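You operate a simulated robot arm through the tools that you are given. There is no shell and no other tool.

You are at the controls of a simulated robot arm. One attempt, no reset.

TASK
Spin the Tank jar clear and put it back in the orange rack.
Fine: stand it in the green spinner, close the lid, wind the crank two full turns, open the lid and leave it open; the jar goes back to its slot, the other jars stay. Set down upright: what you pick out.

Only the result counts: the job must be done as asked and must still hold three seconds after the hand-in. Knocking over, shifting, dropping, spilling or breaking anything else fails it. A push-on lid holds only when it is set on centred and level and pressed home; a screw cap is set on level and turned clockwise until tight.

THE ROBOT
A 7-joint arm with a two-finger parallel gripper, fixed in place. Base frame: the origin is at the foot of the arm, x ahead of it, y to its left, z up; the work surface is at about z = 0.78. Lengths are in m, angles in degrees, forces in N, time in s.
Its first joint turns from -149.0 to 149.0 degrees. Payload 3.43 kg.
Tool frame: the origin (TCP) lies between the finger pads and is the grasp point; the fingertips stand 0.03 m ahead of it; z points along the fingers, y is the line along which they close. The gripper opens to 0.094 m. The fingers are 0.028 m wide and 0.01 m thick; the gripper's body (0.05 by 0.096 m) begins 0.055 m behind the TCP.
Orientation is told as [roll, pitch, yaw] about the base's x, y, z axes, in that order, counted from this pose: with the fingers straight down and closing along the base's y, the tool's x points along the base's -x, its y along +y and its z along -z.

THE INTERFACE
- The arm moves only by the tool jog_arm. Its argument "commands" is a list that holds one entry, the list of rows, each a list of 6 numbers: the shift along the tool's x, y, z in units of 500 mm (1.0 is 500 mm), then the turn, a rotation vector about the tool's x, y, z in units of 45 degrees (1.0 is 45 degrees). In form: [[[x, y, z, rx, ry, rz], ...]]. A call has 1 to 20 rows; each row is the pose to reach, as a shift and turn from the pose commanded when the call began, along the tool's axes at that moment. "jaw" is the gripper command, from -1 (shut) to 1 (fully open), values between in proportion, set as the call begins (left out, the last holds). A call with a number of a shift or a turn outside -1 to 1 is refused whole. Rows are played at 5 a second. More than 0.05 m and 8.6 degrees between two rows, or a gripper value outside its range, and nothing of the call is played. A pose out of reach is approached as far as the arm can. The call stops where the force on the tool passes 90 N (or 10 N more than at its start, if that is more) or the arm is blocked; 0.2 s more then pass. Each finger travels about 0.045 m/s and halts on what it meets, pressing with about 43 N; the grip force reading is that of the motor and also rises with nothing between the fingers. The clock runs only during rows and for 0.2 s after the last one: add rows that repeat a pose to give the fingers time. It gives the time, the measured TCP pose, the force on the tool (base axes), the opening and the grip force at its end, in the units of the frame above (readings bear some noise), with the torque about the TCP (base axes, N m) and any sound that the robot's microphone picked up.
- Cameras (640 x 400 px; columns grow to the right, rows downward): "scene" is fixed at [0.2203, -0.5003, 1.618]; the picture's right is [0.30, -0.95, 0.00], its down [-0.68, -0.21, -0.70] and it looks along [0.67, 0.21, -0.71] (base axes); focal length 299 px, centre (320, 200). "wrist" rides on the gripper at [0.076, 0.014, -0.103] in the tool frame; the picture's right is [-0.18, 0.98, 0.00], its down [-0.75, -0.14, -0.64] and it looks along [-0.63, -0.12, 0.77] (tool axes); focal length 243 px, centre (320, 200). There is no depth. A picture from a camera that has moved, and an enlarged one, comes with that camera's place and axes in the base frame and with its lens.
- get_image(camera): a new picture of that camera. It takes no simulated time.
- zoom(camera, box): a new picture of the part [left, top, right, bottom] of that camera's present view, enlarged. It takes no simulated time.
- finish_job(): hands the job in; it is judged then, once.

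Places have to be worked out from the pictures, the camera data and where the tool is seen. Open the gripper and draw the arm clear of the work before you hand the job in, unless the task says otherwise.

The tools are called as name(argument=value, ...) on one line, values as JSON. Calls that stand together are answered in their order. jog_arm: Moves the arm, as the interface text tells. Its arguments: {"type":"object","properties":{"commands":{"type":"array","items":{"type":"array","items":{"type":"array","items":{"type":"number"}}}},"jaw":{"type":"number"}},"required":["commands"]} The other tools are called the same way: get_image (camera) takes a picture; zoom (camera, box) takes an enlarged picture of a part of a camera's view; finish_job () hands the job in.

At the start:

```text
clock: 0.0
position: [0.9853, -0.071, 1.1359]
tool_rot: [0.0, 0.0, 0.0]
ft_force: [-0.7, -0.1, -0.1]
moment: [0.03, 0.02, 0.0]
grip_width: 0.0936
grip_force: 0.0
```

scene: 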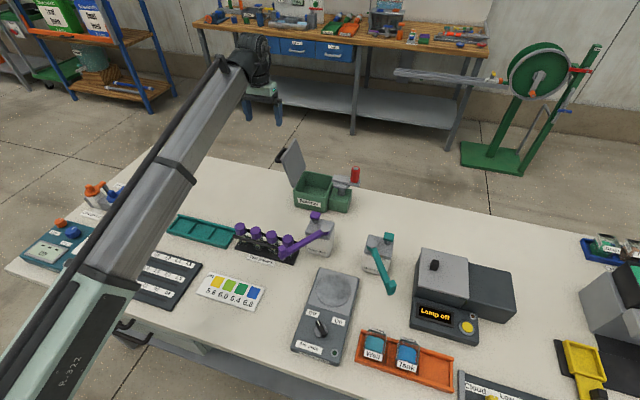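
wrist: 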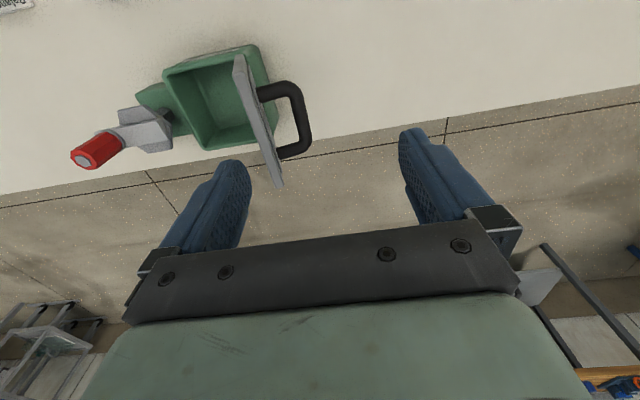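

I start by looking closer at the spinner and the orange rack before moving anything.

zoom(camera="scene", box=[260, 130, 380, 220])

zoom(camera="scene", box=[330, 310, 480, 400])

zoom(camera="wrist", box=[40, 20, 340, 210])

```text
4.44 times, centred on (320, 175) of scene
camera zoom: at [0.2203, -0.5003, 1.618], right [0.3, -0.95, 0.0], down [-0.68, -0.21, -0.7], along [0.67, 0.21, -0.71], focal length 1330 px, centre (320, 311)
```

zoom: 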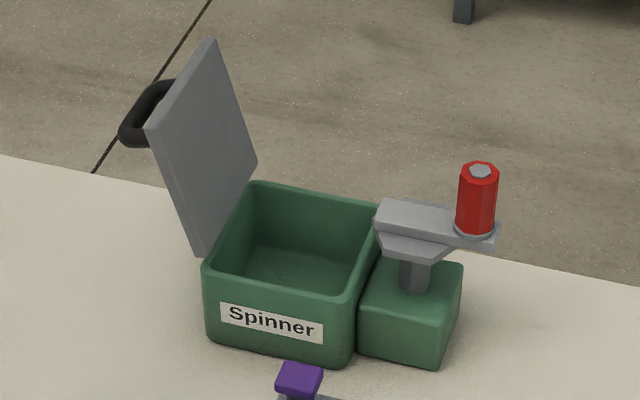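

```text
4.27 times, centred on (405, 355) of scene
camera zoom: at [0.2203, -0.5003, 1.618], right [0.3, -0.95, 0.0], down [-0.68, -0.21, -0.7], along [0.67, 0.21, -0.71], focal length 1276 px, centre (-43, -461)
```

zoom: 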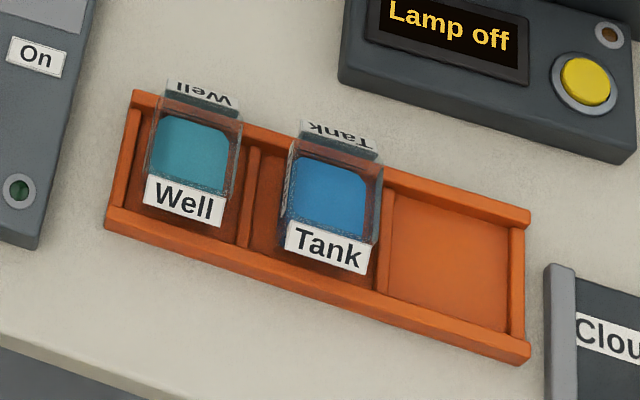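

```text
2.11 times, centred on (190, 115) of wrist
camera zoom: at [0.9082, -0.0577, 1.2371], right [0.18, 0.98, 0.0], down [0.75, -0.14, 0.64], along [0.63, -0.12, -0.77], focal length 511 px, centre (594, 379)
```

zoom: 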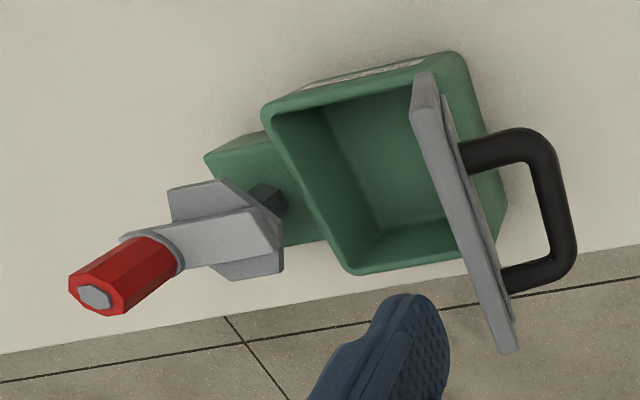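

The spinner box sits around x 0.95–1.06, y −0.17…−0.295 (rim z≈0.87), crank knob around (1.01, −0.38, top z 0.97); the Tank jar around (0.517, −0.63). I move the hand up over the near side of the spinner for a better look.

jog_arm(commands=[[[0.034, -0.064, -0.01, 0, 0, 0], [0.068, -0.128, -0.02, 0, 0, 0], [0.102, -0.19, -0.03, 0, 0, 0], [0.136, -0.255, -0.04, 0, 0, 0], [0.17, -0.318, -0.05, 0, 0, 0]]])

get_image(camera="wrist")

get_image(camera="scene")

```text
clock: 1.2
position: [0.8968, -0.2323, 1.1594]
tool_rot: [0.0, 0.0, 0.1]
ft_force: [0.6, 1.0, 0.7]
moment: [-0.02, 0.03, -0.01]
grip_width: 0.0942
grip_force: 0.0
```

```text
taken
camera wrist: at [0.8213, -0.2172, 1.2607], right [0.18, 0.98, 0.0], down [0.75, -0.14, 0.64], along [0.63, -0.12, -0.77], focal length 243 px, centre (320, 200)
```

wrist: 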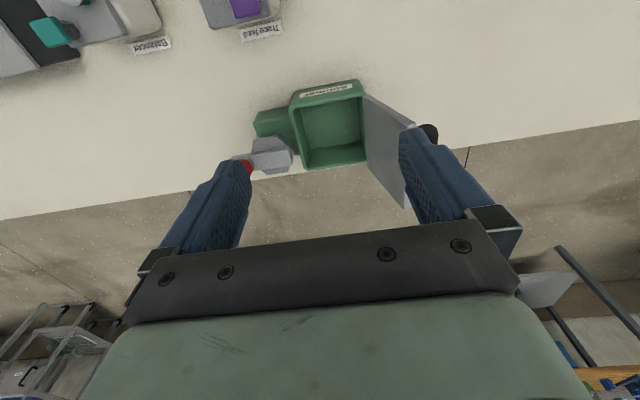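

```text
taken
```

scene: 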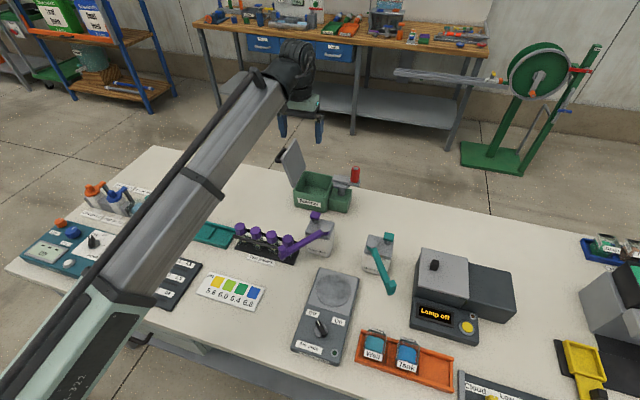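

The spinner is open with a plain cavity. I zoom in for measurements.

zoom(camera="wrist", box=[230, 70, 440, 210])

zoom(camera="scene", box=[350, 310, 470, 390])

```text
2.86 times, centred on (335, 140) of wrist
camera zoom: at [0.8213, -0.2172, 1.2607], right [0.18, 0.98, 0.0], down [0.75, -0.14, 0.64], along [0.63, -0.12, -0.77], focal length 693 px, centre (277, 371)
```

zoom: 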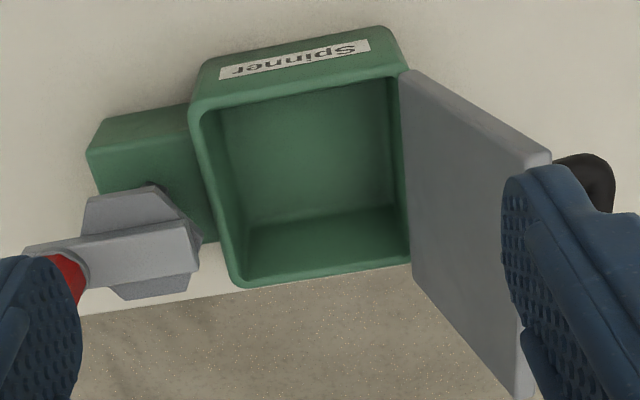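

```text
5.00 times, centred on (410, 350) of scene
camera zoom: at [0.2203, -0.5003, 1.618], right [0.3, -0.95, 0.0], down [-0.68, -0.21, -0.7], along [0.67, 0.21, -0.71], focal length 1496 px, centre (-130, -550)
```

zoom: 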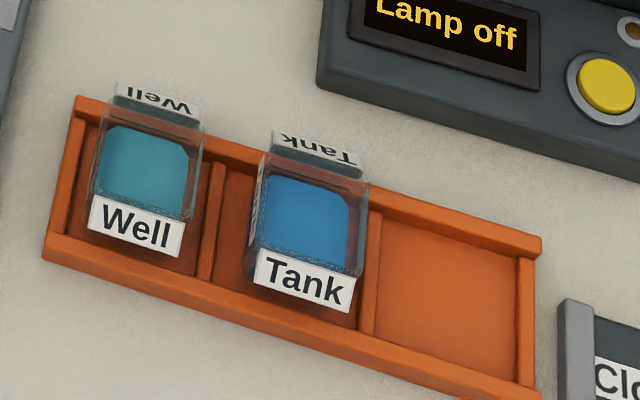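

Box outline from this view: x 0.943–1.066, y −0.289…−0.174, centre ≈(1.005, −0.232). Now I go over to the rack at a safe height to look at the jars.

jog_arm(commands=[[[0.064, -0.0586, 0, 0, 0, 0], [0.128, -0.117, 0, 0, 0, 0], [0.193, -0.176, 0, 0, 0, 0], [0.257, -0.234, 0, 0, 0, 0], [0.321, -0.293, 0, 0, 0, 0], [0.386, -0.351, 0, 0, 0, 0], [0.45, -0.41, 0, 0, 0, 0], [0.514, -0.469, 0.01, 0, 0, 0], [0.579, -0.527, 0.02, 0, 0, 0], [0.643, -0.586, 0.03, 0, 0, 0], [0.707, -0.644, 0.04, 0, 0, 0], [0.771, -0.703, 0.06, 0, 0, 0], [0.836, -0.761, 0.09, 0, 0, 0], [0.9, -0.82, 0.12, 0, 0, 0], [0.9, -0.82, 0.12, 0, 0, 0]]])

get_image(camera="wrist")

get_image(camera="scene")

```text
clock: 4.4
position: [0.45, -0.6434, 1.1018]
tool_rot: [0.0, 0.0, 0.1]
ft_force: [-1.0, 1.2, -0.2]
moment: [-0.01, -0.03, 0.03]
grip_width: 0.094
grip_force: 0.1
```

```text
taken
camera wrist: at [0.3729, -0.6282, 1.2022], right [0.18, 0.98, 0.0], down [0.75, -0.14, 0.64], along [0.63, -0.12, -0.77], focal length 243 px, centre (320, 200)
```

wrist: 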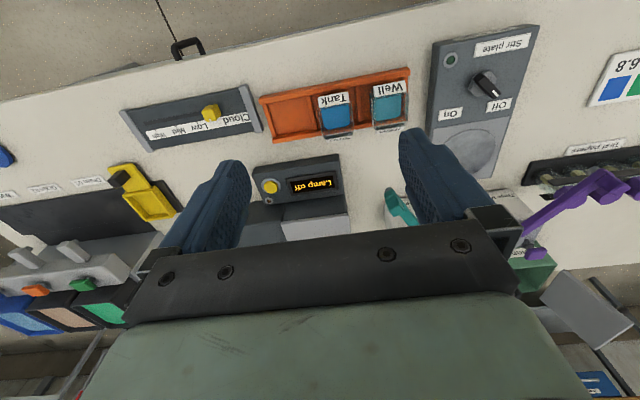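

```text
taken
```

scene: 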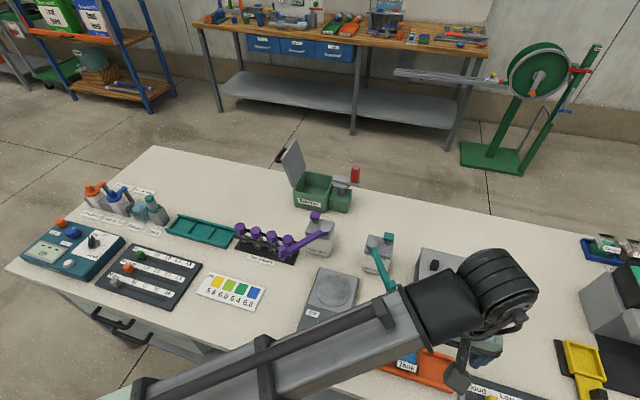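

zoom(camera="wrist", box=[250, 60, 430, 160])

```text
3.56 times, centred on (340, 110) of wrist
camera zoom: at [0.3729, -0.6282, 1.2022], right [0.18, 0.98, 0.0], down [0.75, -0.14, 0.64], along [0.63, -0.12, -0.77], focal length 863 px, centre (249, 520)
```

zoom: 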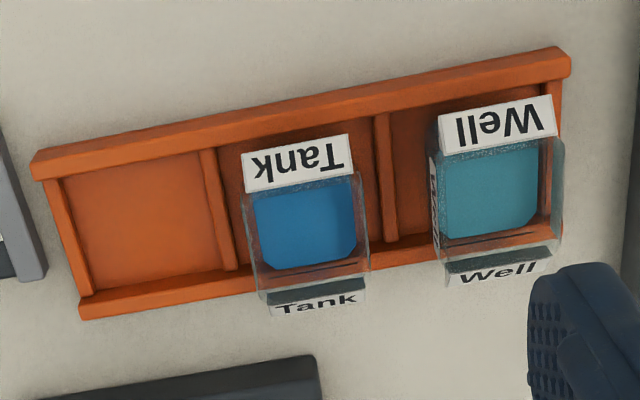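

The jars are square glass with labels on their ±x faces, Tank in the middle slot. I drop lower and back for a closer look from the front.

jog_arm(commands=[[[0.05, 0, 0.06, 0, 0, 0], [0.1, 0, 0.12, 0, 0, 0], [0.15, 0, 0.18, 0, 0, 0], [0.2, 0, 0.24, 0, 0, 0], [0.2, 0, 0.24, 0, 0, 0]]])

get_image(camera="wrist")

zoom(camera="wrist", box=[230, 80, 410, 200])

```text
clock: 5.6
position: [0.3494, -0.6406, 0.9814]
tool_rot: [0.0, 0.0, 0.0]
ft_force: [-0.2, 0.0, -0.6]
moment: [-0.01, 0.0, 0.02]
grip_width: 0.0939
grip_force: 0.0
```

```text
taken
camera wrist: at [0.2724, -0.6266, 1.0822], right [0.18, 0.98, 0.0], down [0.75, -0.14, 0.64], along [0.63, -0.12, -0.77], focal length 243 px, centre (320, 200)
```

wrist: 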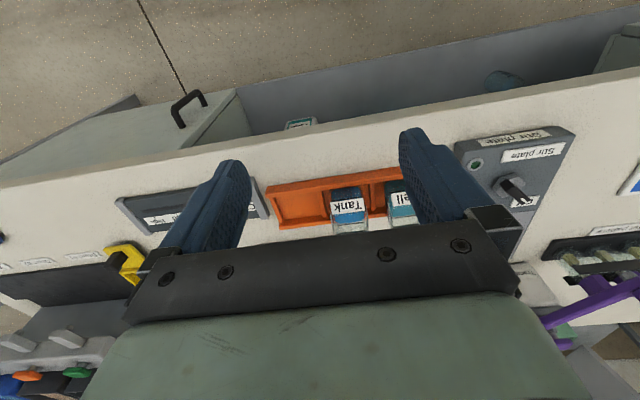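

```text
3.33 times, centred on (320, 140) of wrist
camera zoom: at [0.2724, -0.6266, 1.0822], right [0.18, 0.98, 0.0], down [0.75, -0.14, 0.64], along [0.63, -0.12, -0.77], focal length 809 px, centre (320, 400)
```

zoom: 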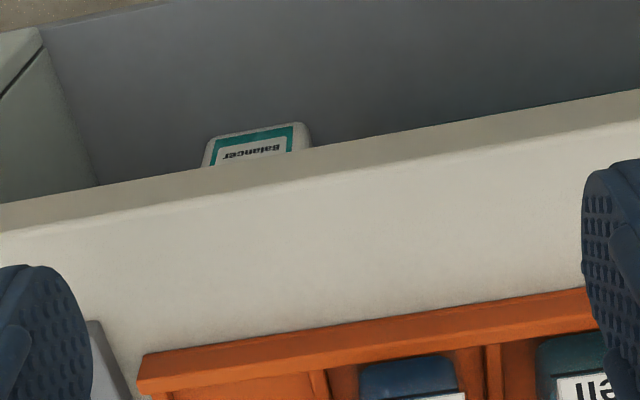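

zoom(camera="wrist", box=[290, 165, 410, 240])

zoom(camera="wrist", box=[250, 90, 370, 165])

```text
5.33 times, centred on (350, 202) of wrist
camera zoom: at [0.2724, -0.6266, 1.0822], right [0.18, 0.98, 0.0], down [0.75, -0.14, 0.64], along [0.63, -0.12, -0.77], focal length 1294 px, centre (160, 187)
```

zoom: 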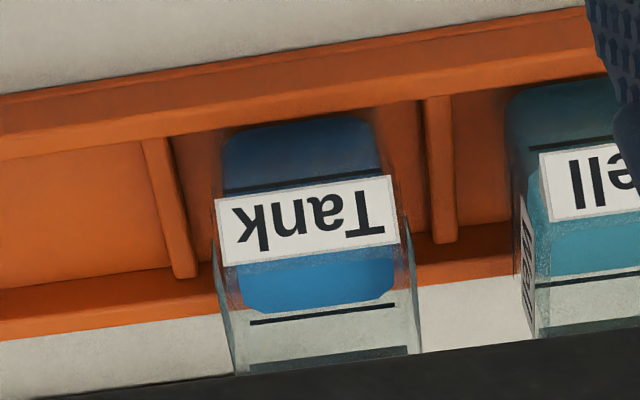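

```text
5.33 times, centred on (310, 128) of wrist
camera zoom: at [0.2724, -0.6266, 1.0822], right [0.18, 0.98, 0.0], down [0.75, -0.14, 0.64], along [0.63, -0.12, -0.77], focal length 1294 px, centre (373, 587)
```

zoom: 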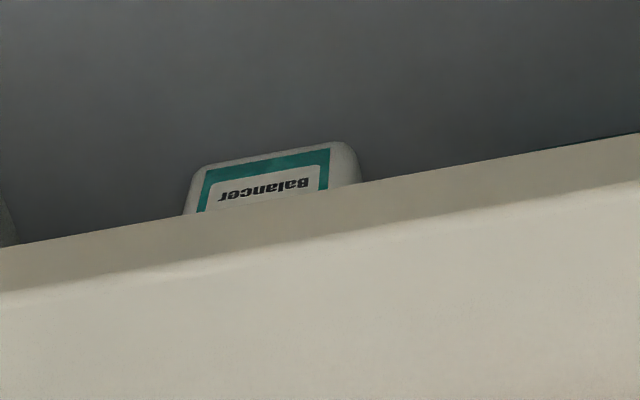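

The front label face is at x≈0.494, y −0.609…−0.653, label z 0.822–0.846, so the jar centre is ≈(0.519, −0.631). I rise a bit to see the full rim height.

jog_arm(commands=[[[-0.05, 0, -0.05, 0, 0, 0], [-0.11, 0, -0.09, 0, 0, 0], [-0.17, 0, -0.12, 0, 0, 0], [-0.17, 0, -0.12, 0, 0, 0]]])

zoom(camera="wrist", box=[260, 70, 430, 180])

zoom(camera="scene", box=[350, 310, 470, 390])

```text
clock: 6.6
position: [0.436, -0.6415, 1.0396]
tool_rot: [0.0, 0.0, 0.0]
ft_force: [0.5, 0.1, 0.2]
moment: [0.0, -0.02, 0.0]
grip_width: 0.094
grip_force: 0.1
```

```text
3.64 times, centred on (345, 125) of wrist
camera zoom: at [0.3585, -0.6275, 1.1419], right [0.18, 0.98, 0.0], down [0.75, -0.14, 0.64], along [0.63, -0.12, -0.77], focal length 882 px, centre (229, 473)
```

zoom: 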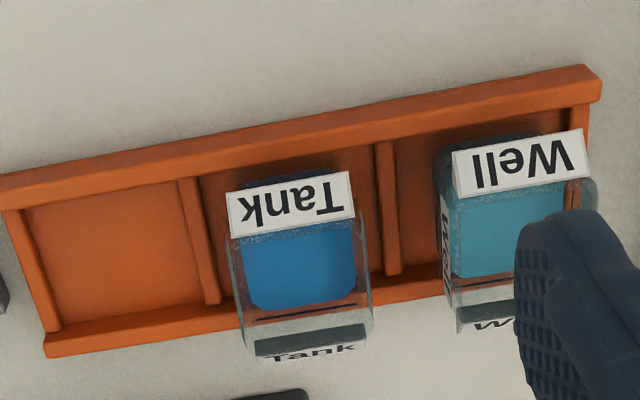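

```text
5.00 times, centred on (410, 350) of scene
camera zoom: at [0.2203, -0.5003, 1.618], right [0.3, -0.95, 0.0], down [-0.68, -0.21, -0.7], along [0.67, 0.21, -0.71], focal length 1496 px, centre (-130, -550)
```

zoom: 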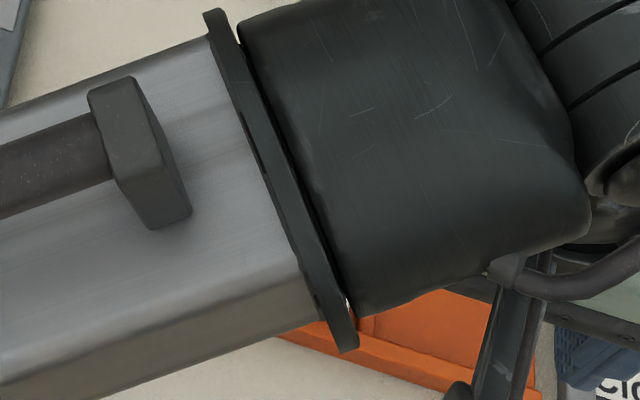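

The rim looks to be at z≈0.846, jar roughly 0.048 square. Before picking it up I test whether the arm can reach straight down over the spinner (empty-handed, high above the rim).

jog_arm(commands=[[[0, 0, -0.1, 0, 0, 0], [0, 0, -0.2, 0, 0, 0], [-0.0714, 0.0602, -0.2, 0, 0, 0], [-0.1428, 0.1205, -0.2, 0, 0, 0], [-0.2142, 0.1807, -0.2, 0, 0, 0], [-0.2855, 0.2409, -0.2, 0, 0, 0], [-0.3569, 0.3012, -0.2, 0, 0, 0], [-0.4283, 0.3614, -0.2, 0, 0, 0], [-0.4997, 0.4216, -0.2, 0, 0, 0], [-0.5711, 0.4818, -0.2, 0, 0, 0], [-0.6425, 0.5421, -0.2, 0, 0, 0], [-0.7138, 0.6023, -0.2, 0, 0, 0], [-0.7852, 0.6625, -0.2, 0, 0, 0], [-0.8566, 0.7228, -0.2, 0, 0, 0], [-0.928, 0.783, -0.2, 0, 0, 0]]], jaw=0.4)

jog_arm(commands=[[[-0.07, 0, 0.07, 0, 0, 0], [-0.14, 0, 0.14, 0, 0, 0], [-0.2, 0, 0.2, 0, 0, 0], [-0.2, 0, 0.26, 0, 0, 0], [-0.2, 0, 0.32, 0, 0, 0], [-0.2, 0, 0.32, 0, 0, 0]]])

get_image(camera="scene")

zoom(camera="scene", box=[350, 310, 470, 390])

```text
clock: 9.8
position: [0.8969, -0.2512, 1.1376]
tool_rot: [0.0, 0.1, -0.1]
ft_force: [-0.1, -0.9, -0.4]
moment: [-0.01, -0.02, -0.01]
grip_width: 0.0658
grip_force: 0.0
```

```text
clock: 11.2
position: [1.0002, -0.249, 0.9823]
tool_rot: [0.0, 0.1, 0.0]
ft_force: [-0.5, 0.3, 0.0]
moment: [-0.01, -0.02, -0.01]
grip_width: 0.0657
grip_force: 0.0
```

```text
taken
```

scene: 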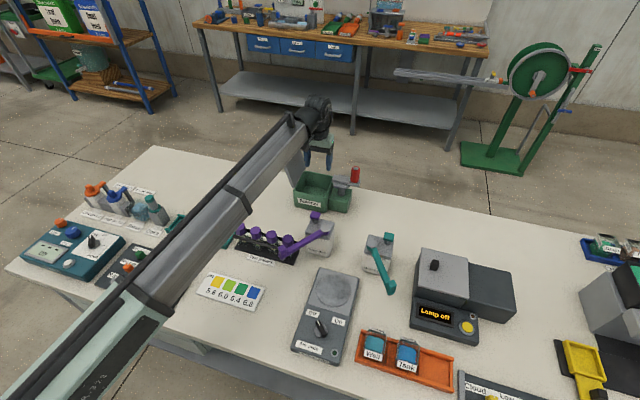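

```text
5.00 times, centred on (410, 350) of scene
camera zoom: at [0.2203, -0.5003, 1.618], right [0.3, -0.95, 0.0], down [-0.68, -0.21, -0.7], along [0.67, 0.21, -0.71], focal length 1496 px, centre (-130, -550)
```

zoom: 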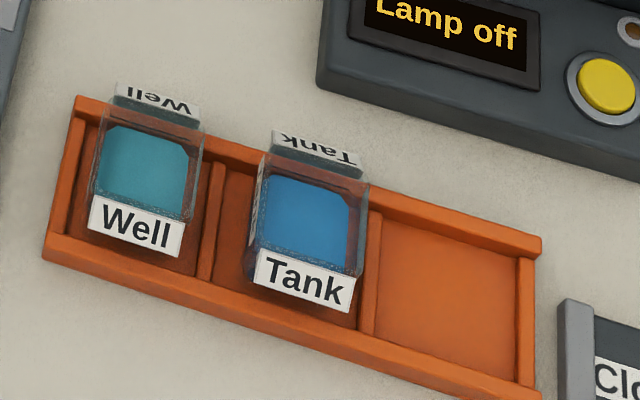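

Straight-down reach works at (1.0, −0.25, 0.98). I narrow the jaw, centre on the cavity (y −0.232) and test lowering into it to jar-setting height.

jog_arm(commands=[[[-0.008, 0.034, 0, 0, 0, 0], [-0.008, 0.034, 0, 0, 0, 0], [-0.008, 0.034, 0, 0, 0, 0], [-0.008, 0.034, 0.04, 0, 0, 0], [-0.008, 0.034, 0.08, 0, 0, 0], [-0.008, 0.034, 0.12, 0, 0, 0], [-0.008, 0.034, 0.16, 0, 0, 0], [-0.008, 0.034, 0.2, 0, 0, 0], [-0.008, 0.034, 0.24, 0, 0, 0], [-0.008, 0.034, 0.24, 0, 0, 0]]], jaw=-0.2)

get_image(camera="wrist")

zoom(camera="scene", box=[260, 120, 380, 220])

```text
clock: 13.4
position: [1.0029, -0.2332, 0.8601]
tool_rot: [-0.1, 0.1, 0.0]
ft_force: [0.2, 0.9, 0.3]
moment: [-0.01, -0.04, 0.0]
grip_width: 0.0376
grip_force: 0.1
```

```text
taken
camera wrist: at [0.9254, -0.2192, 0.9621], right [0.18, 0.98, 0.0], down [0.75, -0.14, 0.64], along [0.63, -0.12, -0.77], focal length 243 px, centre (320, 200)
```

wrist: 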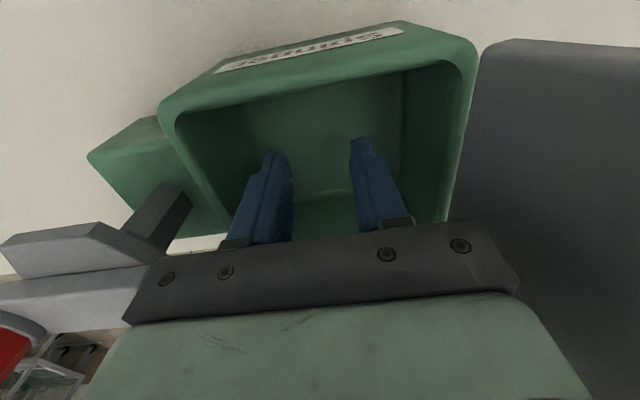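

```text
4.00 times, centred on (320, 170) of scene
camera zoom: at [0.2203, -0.5003, 1.618], right [0.3, -0.95, 0.0], down [-0.68, -0.21, -0.7], along [0.67, 0.21, -0.71], focal length 1197 px, centre (320, 320)
```

zoom: 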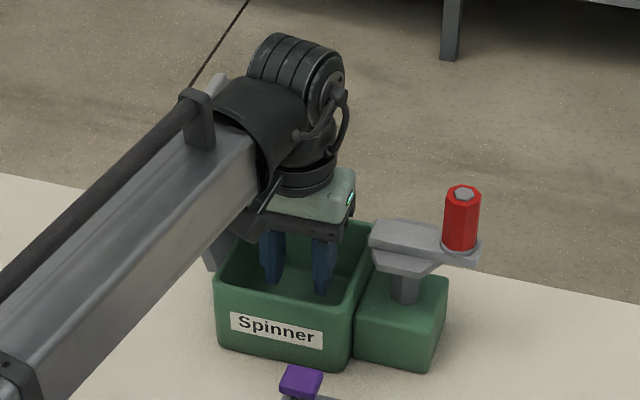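

Straight down works down to z 0.86 inside the cavity, so I can keep the tool vertical. Now I rise, go to the rack and hover above the Tank jar with the jaw at about 0.063.

jog_arm(commands=[[[0, 0, -0.093, 0, 0, 0], [0, 0, -0.187, 0, 0, 0], [0, 0, -0.28, 0, 0, 0], [0, 0, -0.373, 0, 0, 0], [0, 0, -0.467, 0, 0, 0], [0, 0, -0.56, 0, 0, 0], [0.0691, -0.057, -0.56, 0, 0, 0], [0.1383, -0.114, -0.56, 0, 0, 0], [0.2074, -0.171, -0.56, 0, 0, 0], [0.2766, -0.228, -0.56, 0, 0, 0], [0.3457, -0.285, -0.56, 0, 0, 0], [0.4149, -0.342, -0.56, 0, 0, 0], [0.484, -0.399, -0.56, 0, 0, 0], [0.5531, -0.456, -0.56, 0, 0, 0], [0.6223, -0.513, -0.56, 0, 0, 0], [0.6914, -0.57, -0.56, 0, 0, 0], [0.7606, -0.627, -0.56, 0, 0, 0], [0.8297, -0.684, -0.56, 0, 0, 0], [0.8989, -0.741, -0.56, 0, 0, 0], [0.968, -0.798, -0.56, 0, 0, 0]]], jaw=0.35)

jog_arm(commands=[[[0, 0, 0.08, 0, 0, 0], [0, 0, 0.16, 0, 0, 0], [0, 0, 0.24, 0, 0, 0], [0, 0, 0.3, 0, 0, 0], [0, 0, 0.36, 0, 0, 0], [0, 0, 0.36, 0, 0, 0]]])

get_image(camera="wrist")

zoom(camera="wrist", box=[240, 0, 420, 120])

```text
clock: 17.6
position: [0.5185, -0.6325, 1.1407]
tool_rot: [0.0, 0.0, 0.0]
ft_force: [-0.1, -0.1, -0.9]
moment: [0.01, 0.05, 0.04]
grip_width: 0.0636
grip_force: 0.1
```

```text
clock: 19.0
position: [0.5202, -0.6323, 0.9596]
tool_rot: [-0.1, 0.0, 0.1]
ft_force: [0.6, 0.3, 0.1]
moment: [0.02, 0.0, 0.02]
grip_width: 0.0635
grip_force: 0.1
```

```text
taken
camera wrist: at [0.4429, -0.6183, 1.0611], right [0.18, 0.98, 0.0], down [0.75, -0.14, 0.64], along [0.63, -0.12, -0.77], focal length 243 px, centre (320, 200)
```

wrist: 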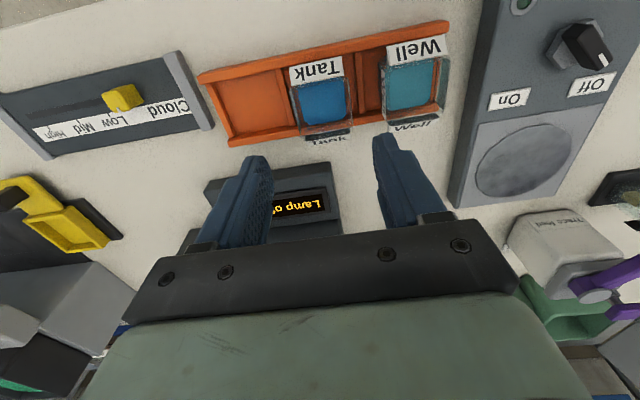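

```text
3.33 times, centred on (330, 60) of wrist
camera zoom: at [0.4429, -0.6183, 1.0611], right [0.18, 0.98, 0.0], down [0.75, -0.14, 0.64], along [0.63, -0.12, -0.77], focal length 809 px, centre (287, 667)
```

zoom: 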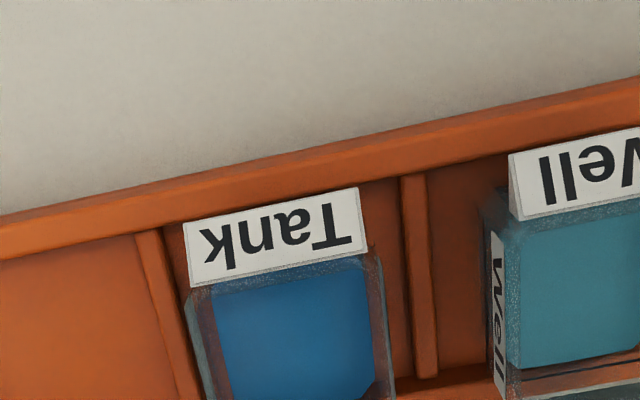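

The Tank jar centre stays at ≈(0.518, −0.631) with rim z≈0.846; fingers are centred with clearance to the Well jar. I lower to TCP z≈0.843.

jog_arm(commands=[[[0, 0, 0.05, 0, 0, 0], [0, 0, 0.1, 0, 0, 0], [0, 0, 0.14, 0, 0, 0], [0, 0, 0.17, 0, 0, 0], [0, 0, 0.2, 0, 0, 0], [0, 0, 0.22, 0, 0, 0], [0, 0, 0.234, 0, 0, 0], [0, 0, 0.234, 0, 0, 0]]])

get_image(camera="wrist")

get_image(camera="scene")

```text
clock: 20.8
position: [0.5191, -0.6309, 0.8442]
tool_rot: [-0.1, 0.0, 0.0]
ft_force: [0.6, 0.2, -0.5]
moment: [0.01, -0.01, 0.0]
grip_width: 0.0634
grip_force: 0.0
```

```text
taken
camera wrist: at [0.4423, -0.6166, 0.9451], right [0.18, 0.98, 0.0], down [0.75, -0.14, 0.64], along [0.63, -0.12, -0.77], focal length 243 px, centre (320, 200)
```

wrist: 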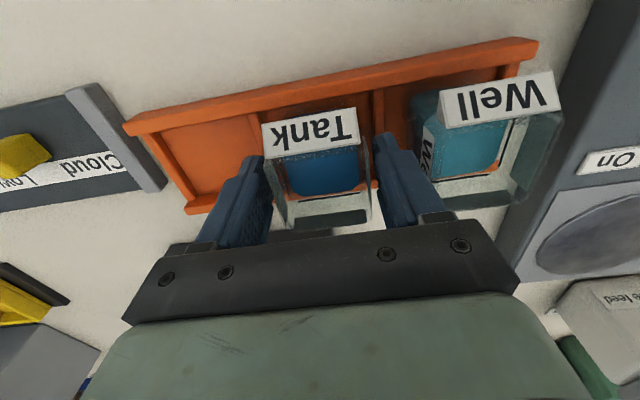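

```text
taken
```

scene: 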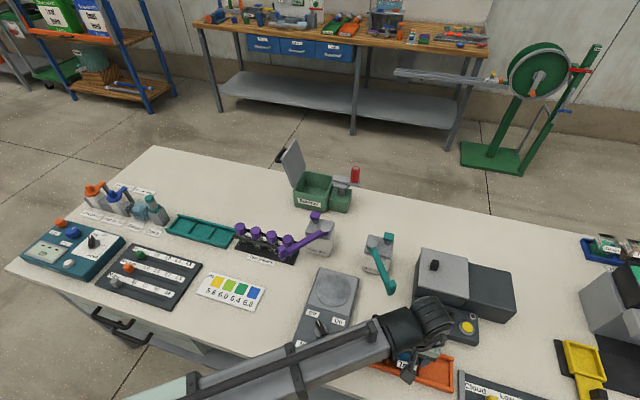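

zoom(camera="wrist", box=[220, 80, 440, 240])

```text
2.50 times, centred on (330, 160) of wrist
camera zoom: at [0.4423, -0.6166, 0.9451], right [0.18, 0.98, 0.0], down [0.75, -0.14, 0.64], along [0.63, -0.12, -0.77], focal length 606 px, centre (295, 300)
```

zoom: 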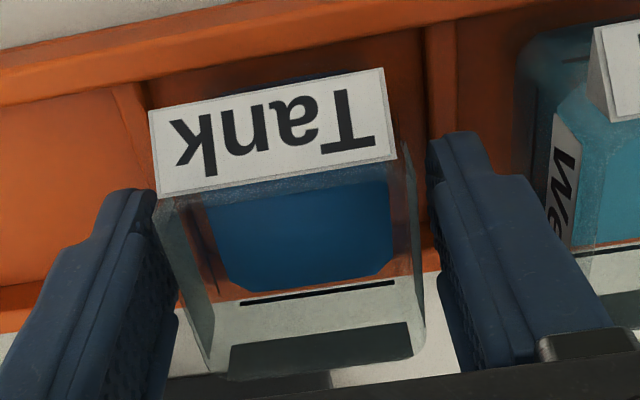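

The projected geometry matches: the jar is centred between the fingers within a millimetre. I close on it.

jog_arm(commands=[[[0, 0, 0, 0, 0, 0], [0, 0, 0, 0, 0, 0], [0, 0, 0, 0, 0, 0], [0, 0, 0, 0, 0, 0], [0, 0, 0, 0, 0, 0]]], jaw=-0.6)

```text
clock: 22.0
position: [0.5193, -0.63, 0.8448]
tool_rot: [0.0, 0.0, 0.0]
ft_force: [-0.4, 0.7, 0.3]
moment: [0.03, -0.01, 0.04]
grip_width: 0.0533
grip_force: 42.9
```

Gripped at 0.0533 m wide with 43 N. I lift gently straight up.

jog_arm(commands=[[[0, 0, -0.005, 0, 0, 0], [0, 0, -0.015, 0, 0, 0], [0, 0, -0.03, 0, 0, 0], [0, 0, -0.05, 0, 0, 0], [0, 0, -0.075, 0, 0, 0], [0, 0, -0.1, 0, 0, 0], [0, 0, -0.13, 0, 0, 0], [0, 0, -0.16, 0, 0, 0], [0, 0, -0.19, 0, 0, 0], [0, 0, -0.22, 0, 0, 0], [0, 0, -0.25, 0, 0, 0], [0, 0, -0.28, 0, 0, 0], [0, 0, -0.31, 0, 0, 0], [0, 0, -0.33, 0, 0, 0], [0, 0, -0.345, 0, 0, 0], [0, 0, -0.35, 0, 0, 0]]])

get_image(camera="wrist")

get_image(camera="scene")

```text
clock: 25.4
position: [0.5197, -0.6309, 1.017]
tool_rot: [0.0, 0.1, 0.0]
ft_force: [0.3, 0.6, -1.3]
moment: [-0.02, -0.02, -0.03]
grip_width: 0.0536
grip_force: 43.0
```

```text
taken
camera wrist: at [0.4422, -0.6172, 1.1195], right [0.18, 0.98, 0.0], down [0.75, -0.14, 0.64], along [0.63, -0.12, -0.77], focal length 243 px, centre (320, 200)
```

wrist: 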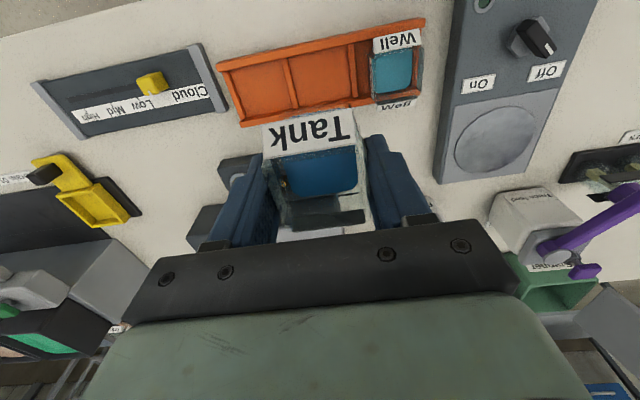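

```text
taken
```

scene: 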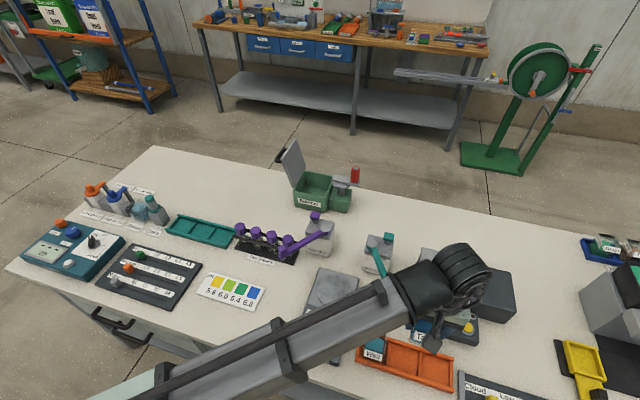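

The jar is held level and clear. I carry it smoothly at about z 1.1 to above the spinner centre.

jog_arm(commands=[[[-0.0097, 0.008, -0.0032, 0, 0, 0], [-0.0291, 0.0239, -0.0096, 0, 0, 0], [-0.0679, 0.0559, -0.0224, 0, 0, 0], [-0.1164, 0.0958, -0.0384, 0, 0, 0], [-0.1746, 0.1436, -0.0576, 0, 0, 0], [-0.2328, 0.1915, -0.0768, 0, 0, 0], [-0.291, 0.2394, -0.096, 0, 0, 0], [-0.3492, 0.2873, -0.1152, 0, 0, 0], [-0.4074, 0.3352, -0.1344, 0, 0, 0], [-0.4656, 0.383, -0.1536, 0, 0, 0], [-0.5238, 0.4309, -0.16, 0, 0, 0], [-0.582, 0.4788, -0.16, 0, 0, 0], [-0.6402, 0.5267, -0.16, 0, 0, 0], [-0.6984, 0.5746, -0.16, 0, 0, 0], [-0.7566, 0.6224, -0.16, 0, 0, 0], [-0.8148, 0.6703, -0.16, 0, 0, 0], [-0.873, 0.7182, -0.16, 0, 0, 0], [-0.9215, 0.7581, -0.16, 0, 0, 0], [-0.9555, 0.786, -0.16, 0, 0, 0], [-0.97, 0.798, -0.16, 0, 0, 0]]])

get_image(camera="wrist")

zoom(camera="scene", box=[260, 120, 380, 220])

```text
clock: 29.6
position: [1.0043, -0.2332, 1.0993]
tool_rot: [0.0, 0.1, 0.1]
ft_force: [-0.5, 0.7, -1.4]
moment: [0.02, -0.02, -0.01]
grip_width: 0.0533
grip_force: 42.9
```

```text
taken
camera wrist: at [0.9272, -0.2183, 1.2001], right [0.18, 0.98, 0.0], down [0.75, -0.14, 0.64], along [0.63, -0.12, -0.77], focal length 243 px, centre (320, 200)
```

wrist: 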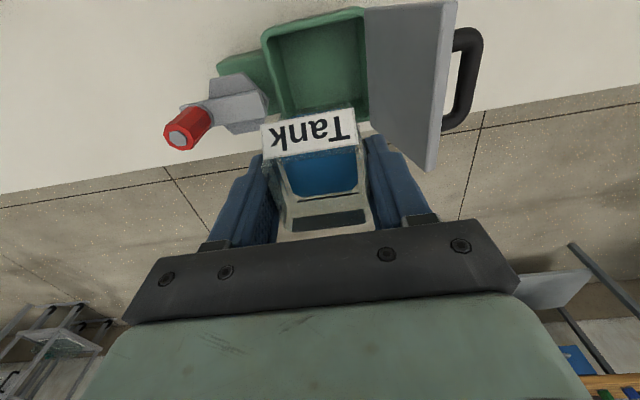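

```text
4.00 times, centred on (320, 170) of scene
camera zoom: at [0.2203, -0.5003, 1.618], right [0.3, -0.95, 0.0], down [-0.68, -0.21, -0.7], along [0.67, 0.21, -0.71], focal length 1197 px, centre (320, 320)
```

zoom: 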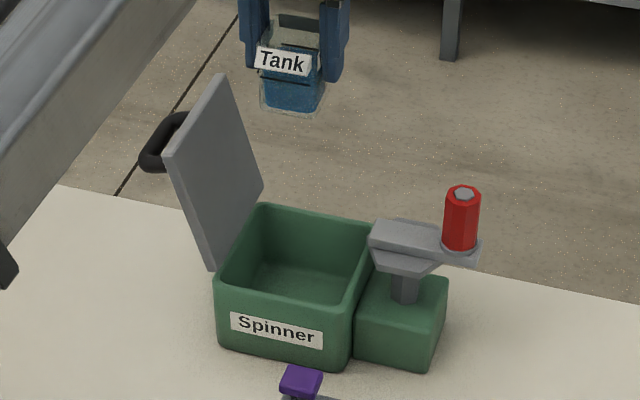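

The jar hangs centred over the cavity. I lower it to z≈0.875 first.

jog_arm(commands=[[[0, 0, 0.01, 0, 0, 0], [0, 0, 0.03, 0, 0, 0], [0, 0, 0.06, 0, 0, 0], [0, 0, 0.1, 0, 0, 0], [0, 0, 0.14, 0, 0, 0], [0, 0, 0.18, 0, 0, 0], [0, 0, 0.22, 0, 0, 0], [0, 0, 0.26, 0, 0, 0], [0, 0, 0.3, 0, 0, 0], [0, 0, 0.34, 0, 0, 0], [0, 0, 0.38, 0, 0, 0], [0, 0, 0.41, 0, 0, 0], [0, 0, 0.43, 0, 0, 0], [0, 0, 0.44, 0, 0, 0], [0, 0, 0.44, 0, 0, 0]]])

get_image(camera="wrist")

zoom(camera="scene", box=[260, 120, 380, 220])

```text
clock: 32.8
position: [1.0039, -0.2326, 0.8786]
tool_rot: [0.0, 0.0, -0.1]
ft_force: [0.2, 0.8, -1.6]
moment: [-0.03, -0.01, 0.0]
grip_width: 0.0535
grip_force: 43.3
```

```text
taken
camera wrist: at [0.9271, -0.2185, 0.9792], right [0.18, 0.98, 0.0], down [0.75, -0.14, 0.64], along [0.63, -0.12, -0.77], focal length 243 px, centre (320, 200)
```

wrist: 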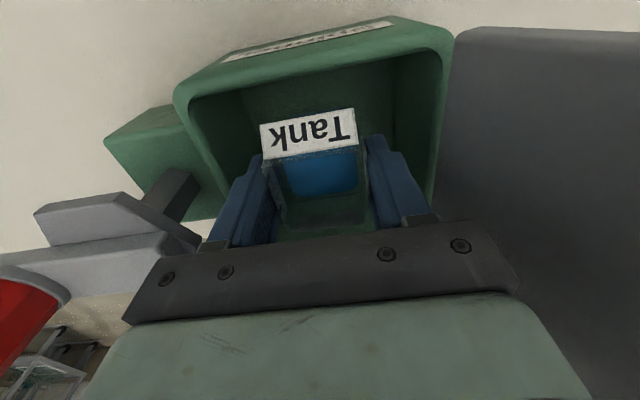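

```text
4.00 times, centred on (320, 170) of scene
camera zoom: at [0.2203, -0.5003, 1.618], right [0.3, -0.95, 0.0], down [-0.68, -0.21, -0.7], along [0.67, 0.21, -0.71], focal length 1197 px, centre (320, 320)
```

zoom: 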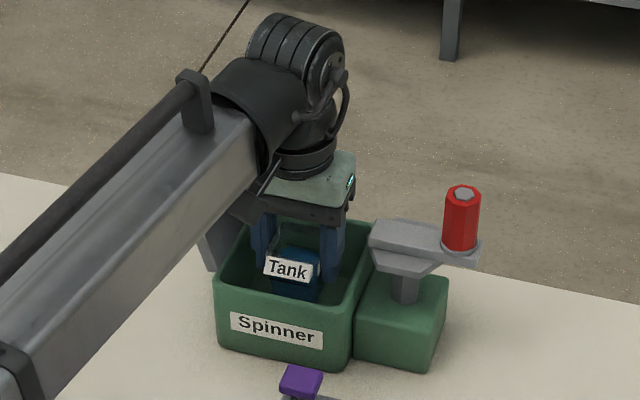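

Still free of contact. I lower in 2 mm steps and watch the force.

jog_arm(commands=[[[0, 0, 0.004, 0, 0, 0], [0, 0, 0.008, 0, 0, 0], [0, 0, 0.012, 0, 0, 0], [0, 0, 0.016, 0, 0, 0], [0, 0, 0.02, 0, 0, 0], [0, 0, 0.024, 0, 0, 0], [0, 0, 0.028, 0, 0, 0], [0, 0, 0.032, 0, 0, 0], [0, 0, 0.036, 0, 0, 0], [0, 0, 0.04, 0, 0, 0]]])

```text
clock: 35.0
position: [1.0049, -0.2321, 0.8586]
tool_rot: [0.0, 0.0, 0.0]
ft_force: [0.4, -0.4, -1.0]
moment: [-0.01, -0.02, 0.0]
grip_width: 0.0536
grip_force: 42.9
```

jog_arm(commands=[[[0, 0, 0.003, 0, 0, 0], [0, 0, 0.006, 0, 0, 0], [0, 0, 0.009, 0, 0, 0], [0, 0, 0.012, 0, 0, 0], [0, 0, 0.015, 0, 0, 0], [0, 0, 0.016, 0, 0, 0]]])

```text
clock: 36.4
position: [1.005, -0.2339, 0.8507]
tool_rot: [0.0, 0.0, 0.0]
ft_force: [-0.1, -0.3, -1.4]
moment: [-0.04, -0.01, -0.02]
grip_width: 0.0533
grip_force: 43.2
```

No contact yet at z 0.851; I continue with finer steps.

jog_arm(commands=[[[0, 0, 0.002, 0, 0, 0], [0, 0, 0.004, 0, 0, 0], [0, 0, 0.006, 0, 0, 0], [0, 0, 0.008, 0, 0, 0], [0, 0, 0.008, 0, 0, 0]]])

```text
clock: 37.6
position: [1.0046, -0.2327, 0.8471]
tool_rot: [0.0, 0.0, 0.0]
ft_force: [-0.1, -0.1, -0.8]
moment: [0.01, 0.0, -0.01]
grip_width: 0.0535
grip_force: 43.0
```

jog_arm(commands=[[[0, 0, 0.002, 0, 0, 0], [0, 0, 0.004, 0, 0, 0], [0, 0, 0.006, 0, 0, 0], [0, 0, 0.006, 0, 0, 0]]])

```text
clock: 38.6
position: [1.0049, -0.2333, 0.8456]
tool_rot: [0.0, 0.0, 0.1]
ft_force: [0.6, -2.6, 19.9]
moment: [-0.01, 0.1, 0.02]
grip_width: 0.0533
grip_force: 43.4
```

The jar is on the floor (20 N at z≈0.8456). I ease off half a millimetre and open the fingers.

jog_arm(commands=[[[0, 0, -0.001, 0, 0, 0], [0, 0, -0.001, 0, 0, 0], [0, 0, -0.001, 0, 0, 0]]])

jog_arm(commands=[[[0, 0, 0, 0, 0, 0], [0, 0, 0, 0, 0, 0], [0, 0, 0, 0, 0, 0], [0, 0, 0, 0, 0, 0]]], jaw=0.4)

get_image(camera="wrist")

```text
clock: 39.4
position: [1.0046, -0.2329, 0.846]
tool_rot: [0.0, -0.1, 0.1]
ft_force: [3.4, -0.3, 17.5]
moment: [-0.02, -0.05, 0.03]
grip_width: 0.0536
grip_force: 43.5
```

```text
clock: 40.4
position: [1.0039, -0.2331, 0.8452]
tool_rot: [0.0, -0.1, 0.0]
ft_force: [-0.7, -0.5, 0.3]
moment: [-0.01, 0.02, 0.04]
grip_width: 0.0655
grip_force: 0.1
```

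```text
taken
camera wrist: at [0.9271, -0.2186, 0.9462], right [0.18, 0.98, 0.0], down [0.75, -0.14, 0.64], along [0.63, -0.12, -0.77], focal length 243 px, centre (320, 200)
```

wrist: 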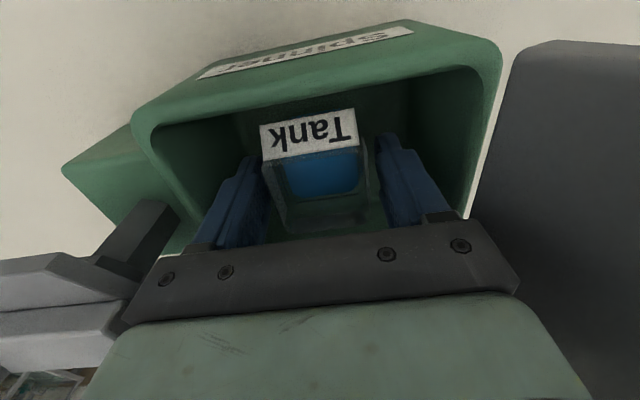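

The jar stands free. I retreat straight up and look at the lid and its handle.

jog_arm(commands=[[[0, 0, -0.02, 0, 0, 0], [0, 0, -0.06, 0, 0, 0], [0, 0, -0.12, 0, 0, 0], [0, 0, -0.2, 0, 0, 0], [0, 0, -0.29, 0, 0, 0], [0, 0, -0.38, 0, 0, 0], [0, 0, -0.47, 0, 0, 0], [0, 0, -0.55, 0, 0, 0], [0.08, 0, -0.58, 0, 0, 0], [0.16, 0, -0.6, 0, 0, 0], [0.16, 0, -0.6, 0, 0, 0]]])

get_image(camera="wrist")

zoom(camera="wrist", box=[180, 20, 460, 180])

zoom(camera="scene", box=[260, 130, 380, 220])

```text
clock: 42.8
position: [0.9247, -0.2338, 1.1468]
tool_rot: [0.0, 0.0, 0.0]
ft_force: [0.1, 0.2, 0.4]
moment: [-0.02, 0.02, 0.0]
grip_width: 0.0659
grip_force: 0.1
```

```text
taken
camera wrist: at [0.8472, -0.2194, 1.2479], right [0.18, 0.98, 0.0], down [0.75, -0.14, 0.64], along [0.63, -0.12, -0.77], focal length 243 px, centre (320, 200)
```

wrist: 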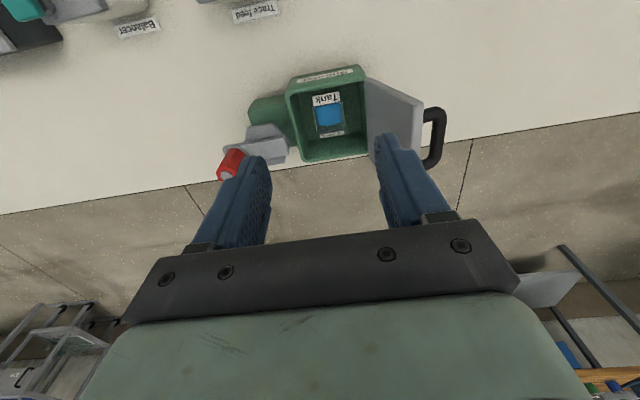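

```text
2.29 times, centred on (320, 100) of wrist
camera zoom: at [0.8472, -0.2194, 1.2479], right [0.18, 0.98, 0.0], down [0.75, -0.14, 0.64], along [0.63, -0.12, -0.77], focal length 555 px, centre (320, 429)
```

zoom: 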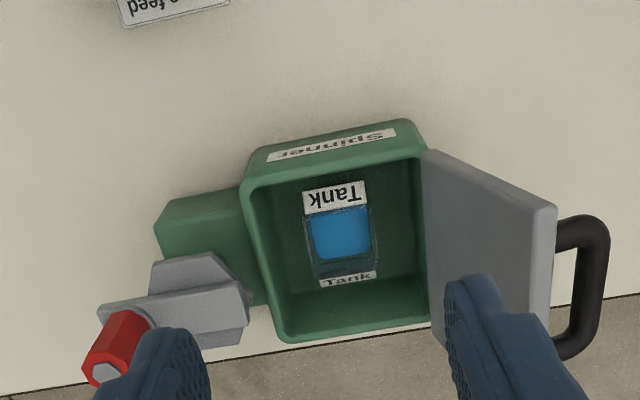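

```text
4.44 times, centred on (320, 175) of scene
camera zoom: at [0.2203, -0.5003, 1.618], right [0.3, -0.95, 0.0], down [-0.68, -0.21, -0.7], along [0.67, 0.21, -0.71], focal length 1330 px, centre (320, 311)
```

zoom: 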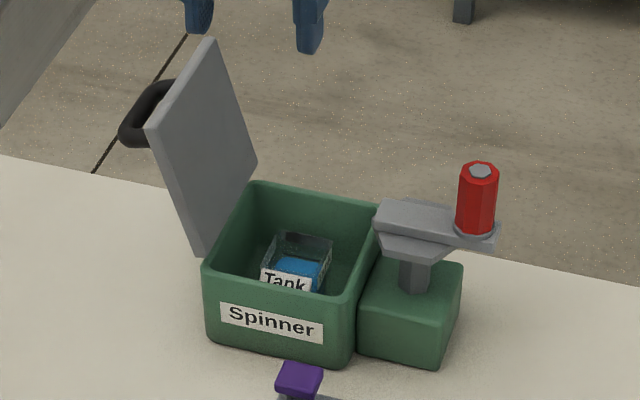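

The jar stands upright in the centre. I shift left to view the lid and handle geometry without the fingers in the way.

jog_arm(commands=[[[0.05, 0.08, 0, 0, 0, 0], [0.1, 0.16, 0, 0, 0, 0], [0.15, 0.24, 0, 0, 0, 0], [0.15, 0.24, 0, 0, 0, 0]]])

zoom(camera="wrist", box=[180, 20, 380, 145])

zoom(camera="scene", box=[270, 130, 330, 170])

zoom(camera="scene", box=[310, 160, 370, 215])

```text
clock: 43.8
position: [0.8483, -0.1135, 1.1451]
tool_rot: [0.0, 0.0, 0.1]
ft_force: [0.7, 0.6, 0.1]
moment: [0.0, -0.02, -0.01]
grip_width: 0.0659
grip_force: 0.0
```

```text
3.20 times, centred on (280, 82) of wrist
camera zoom: at [0.7713, -0.0985, 1.2459], right [0.18, 0.98, 0.0], down [0.75, -0.14, 0.64], along [0.63, -0.12, -0.77], focal length 776 px, centre (448, 576)
```

zoom: 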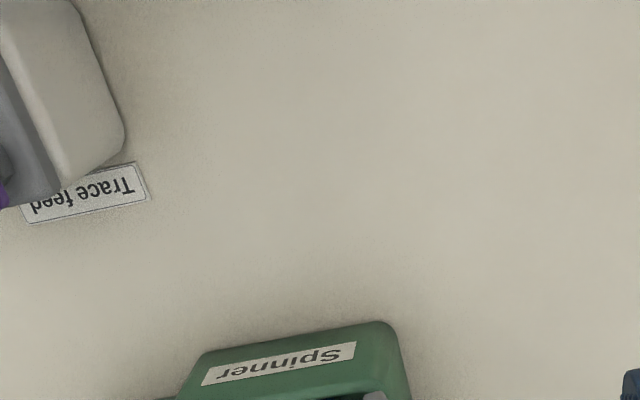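

```text
10.00 times, centred on (300, 150) of scene
camera zoom: at [0.2203, -0.5003, 1.618], right [0.3, -0.95, 0.0], down [-0.68, -0.21, -0.7], along [0.67, 0.21, -0.71], focal length 2992 px, centre (520, 700)
```

zoom: 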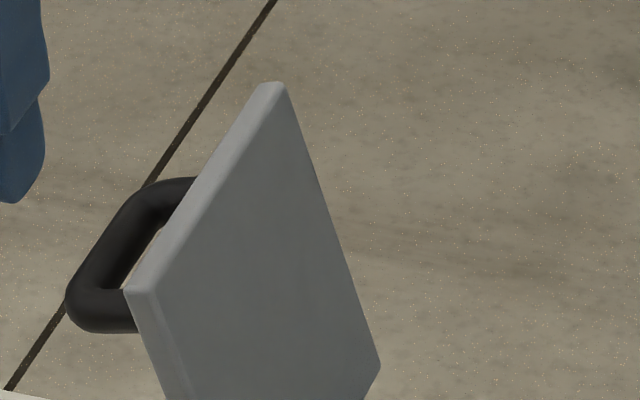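

```text
7.27 times, centred on (340, 188) of scene
camera zoom: at [0.2203, -0.5003, 1.618], right [0.3, -0.95, 0.0], down [-0.68, -0.21, -0.7], along [0.67, 0.21, -0.71], focal length 2176 px, centre (174, 291)
```

zoom: 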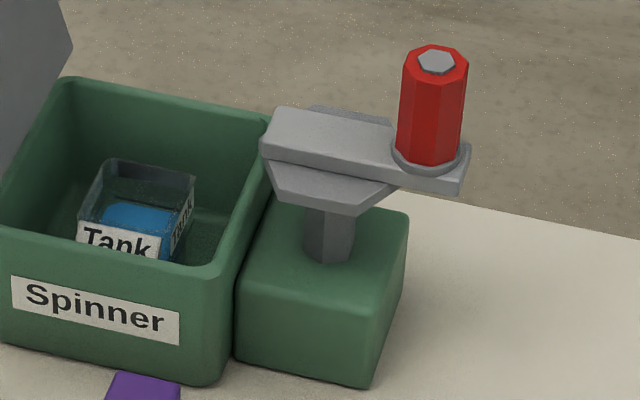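

get_image(camera="wrist")

zoom(camera="wrist", box=[210, 90, 370, 190])

```text
taken
camera wrist: at [0.7713, -0.0985, 1.2459], right [0.18, 0.98, 0.0], down [0.75, -0.14, 0.64], along [0.63, -0.12, -0.77], focal length 243 px, centre (320, 200)
```

wrist: 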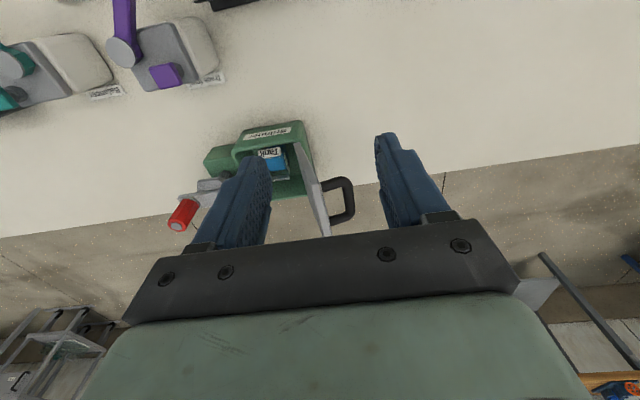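

```text
4.00 times, centred on (290, 140) of wrist
camera zoom: at [0.7713, -0.0985, 1.2459], right [0.18, 0.98, 0.0], down [0.75, -0.14, 0.64], along [0.63, -0.12, -0.77], focal length 970 px, centre (440, 440)
```

zoom: 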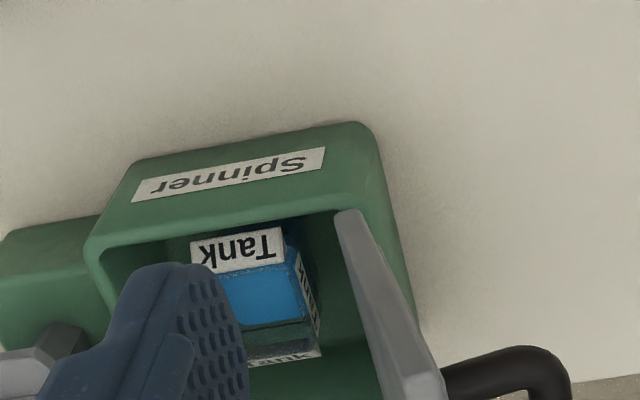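

zoom(camera="wrist", box=[270, 130, 390, 240])

```text
3.64 times, centred on (330, 185) of wrist
camera zoom: at [0.7713, -0.0985, 1.2459], right [0.18, 0.98, 0.0], down [0.75, -0.14, 0.64], along [0.63, -0.12, -0.77], focal length 882 px, centre (284, 254)
```

zoom: 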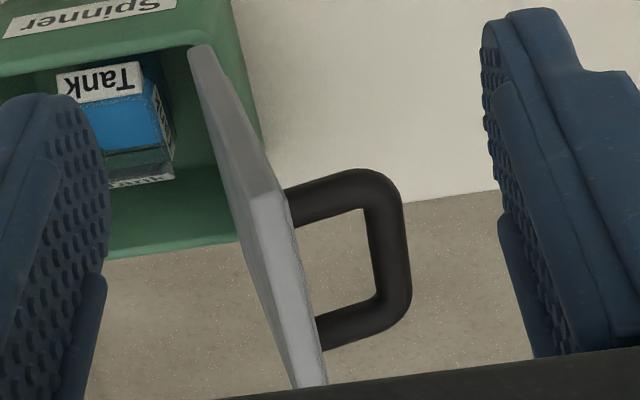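

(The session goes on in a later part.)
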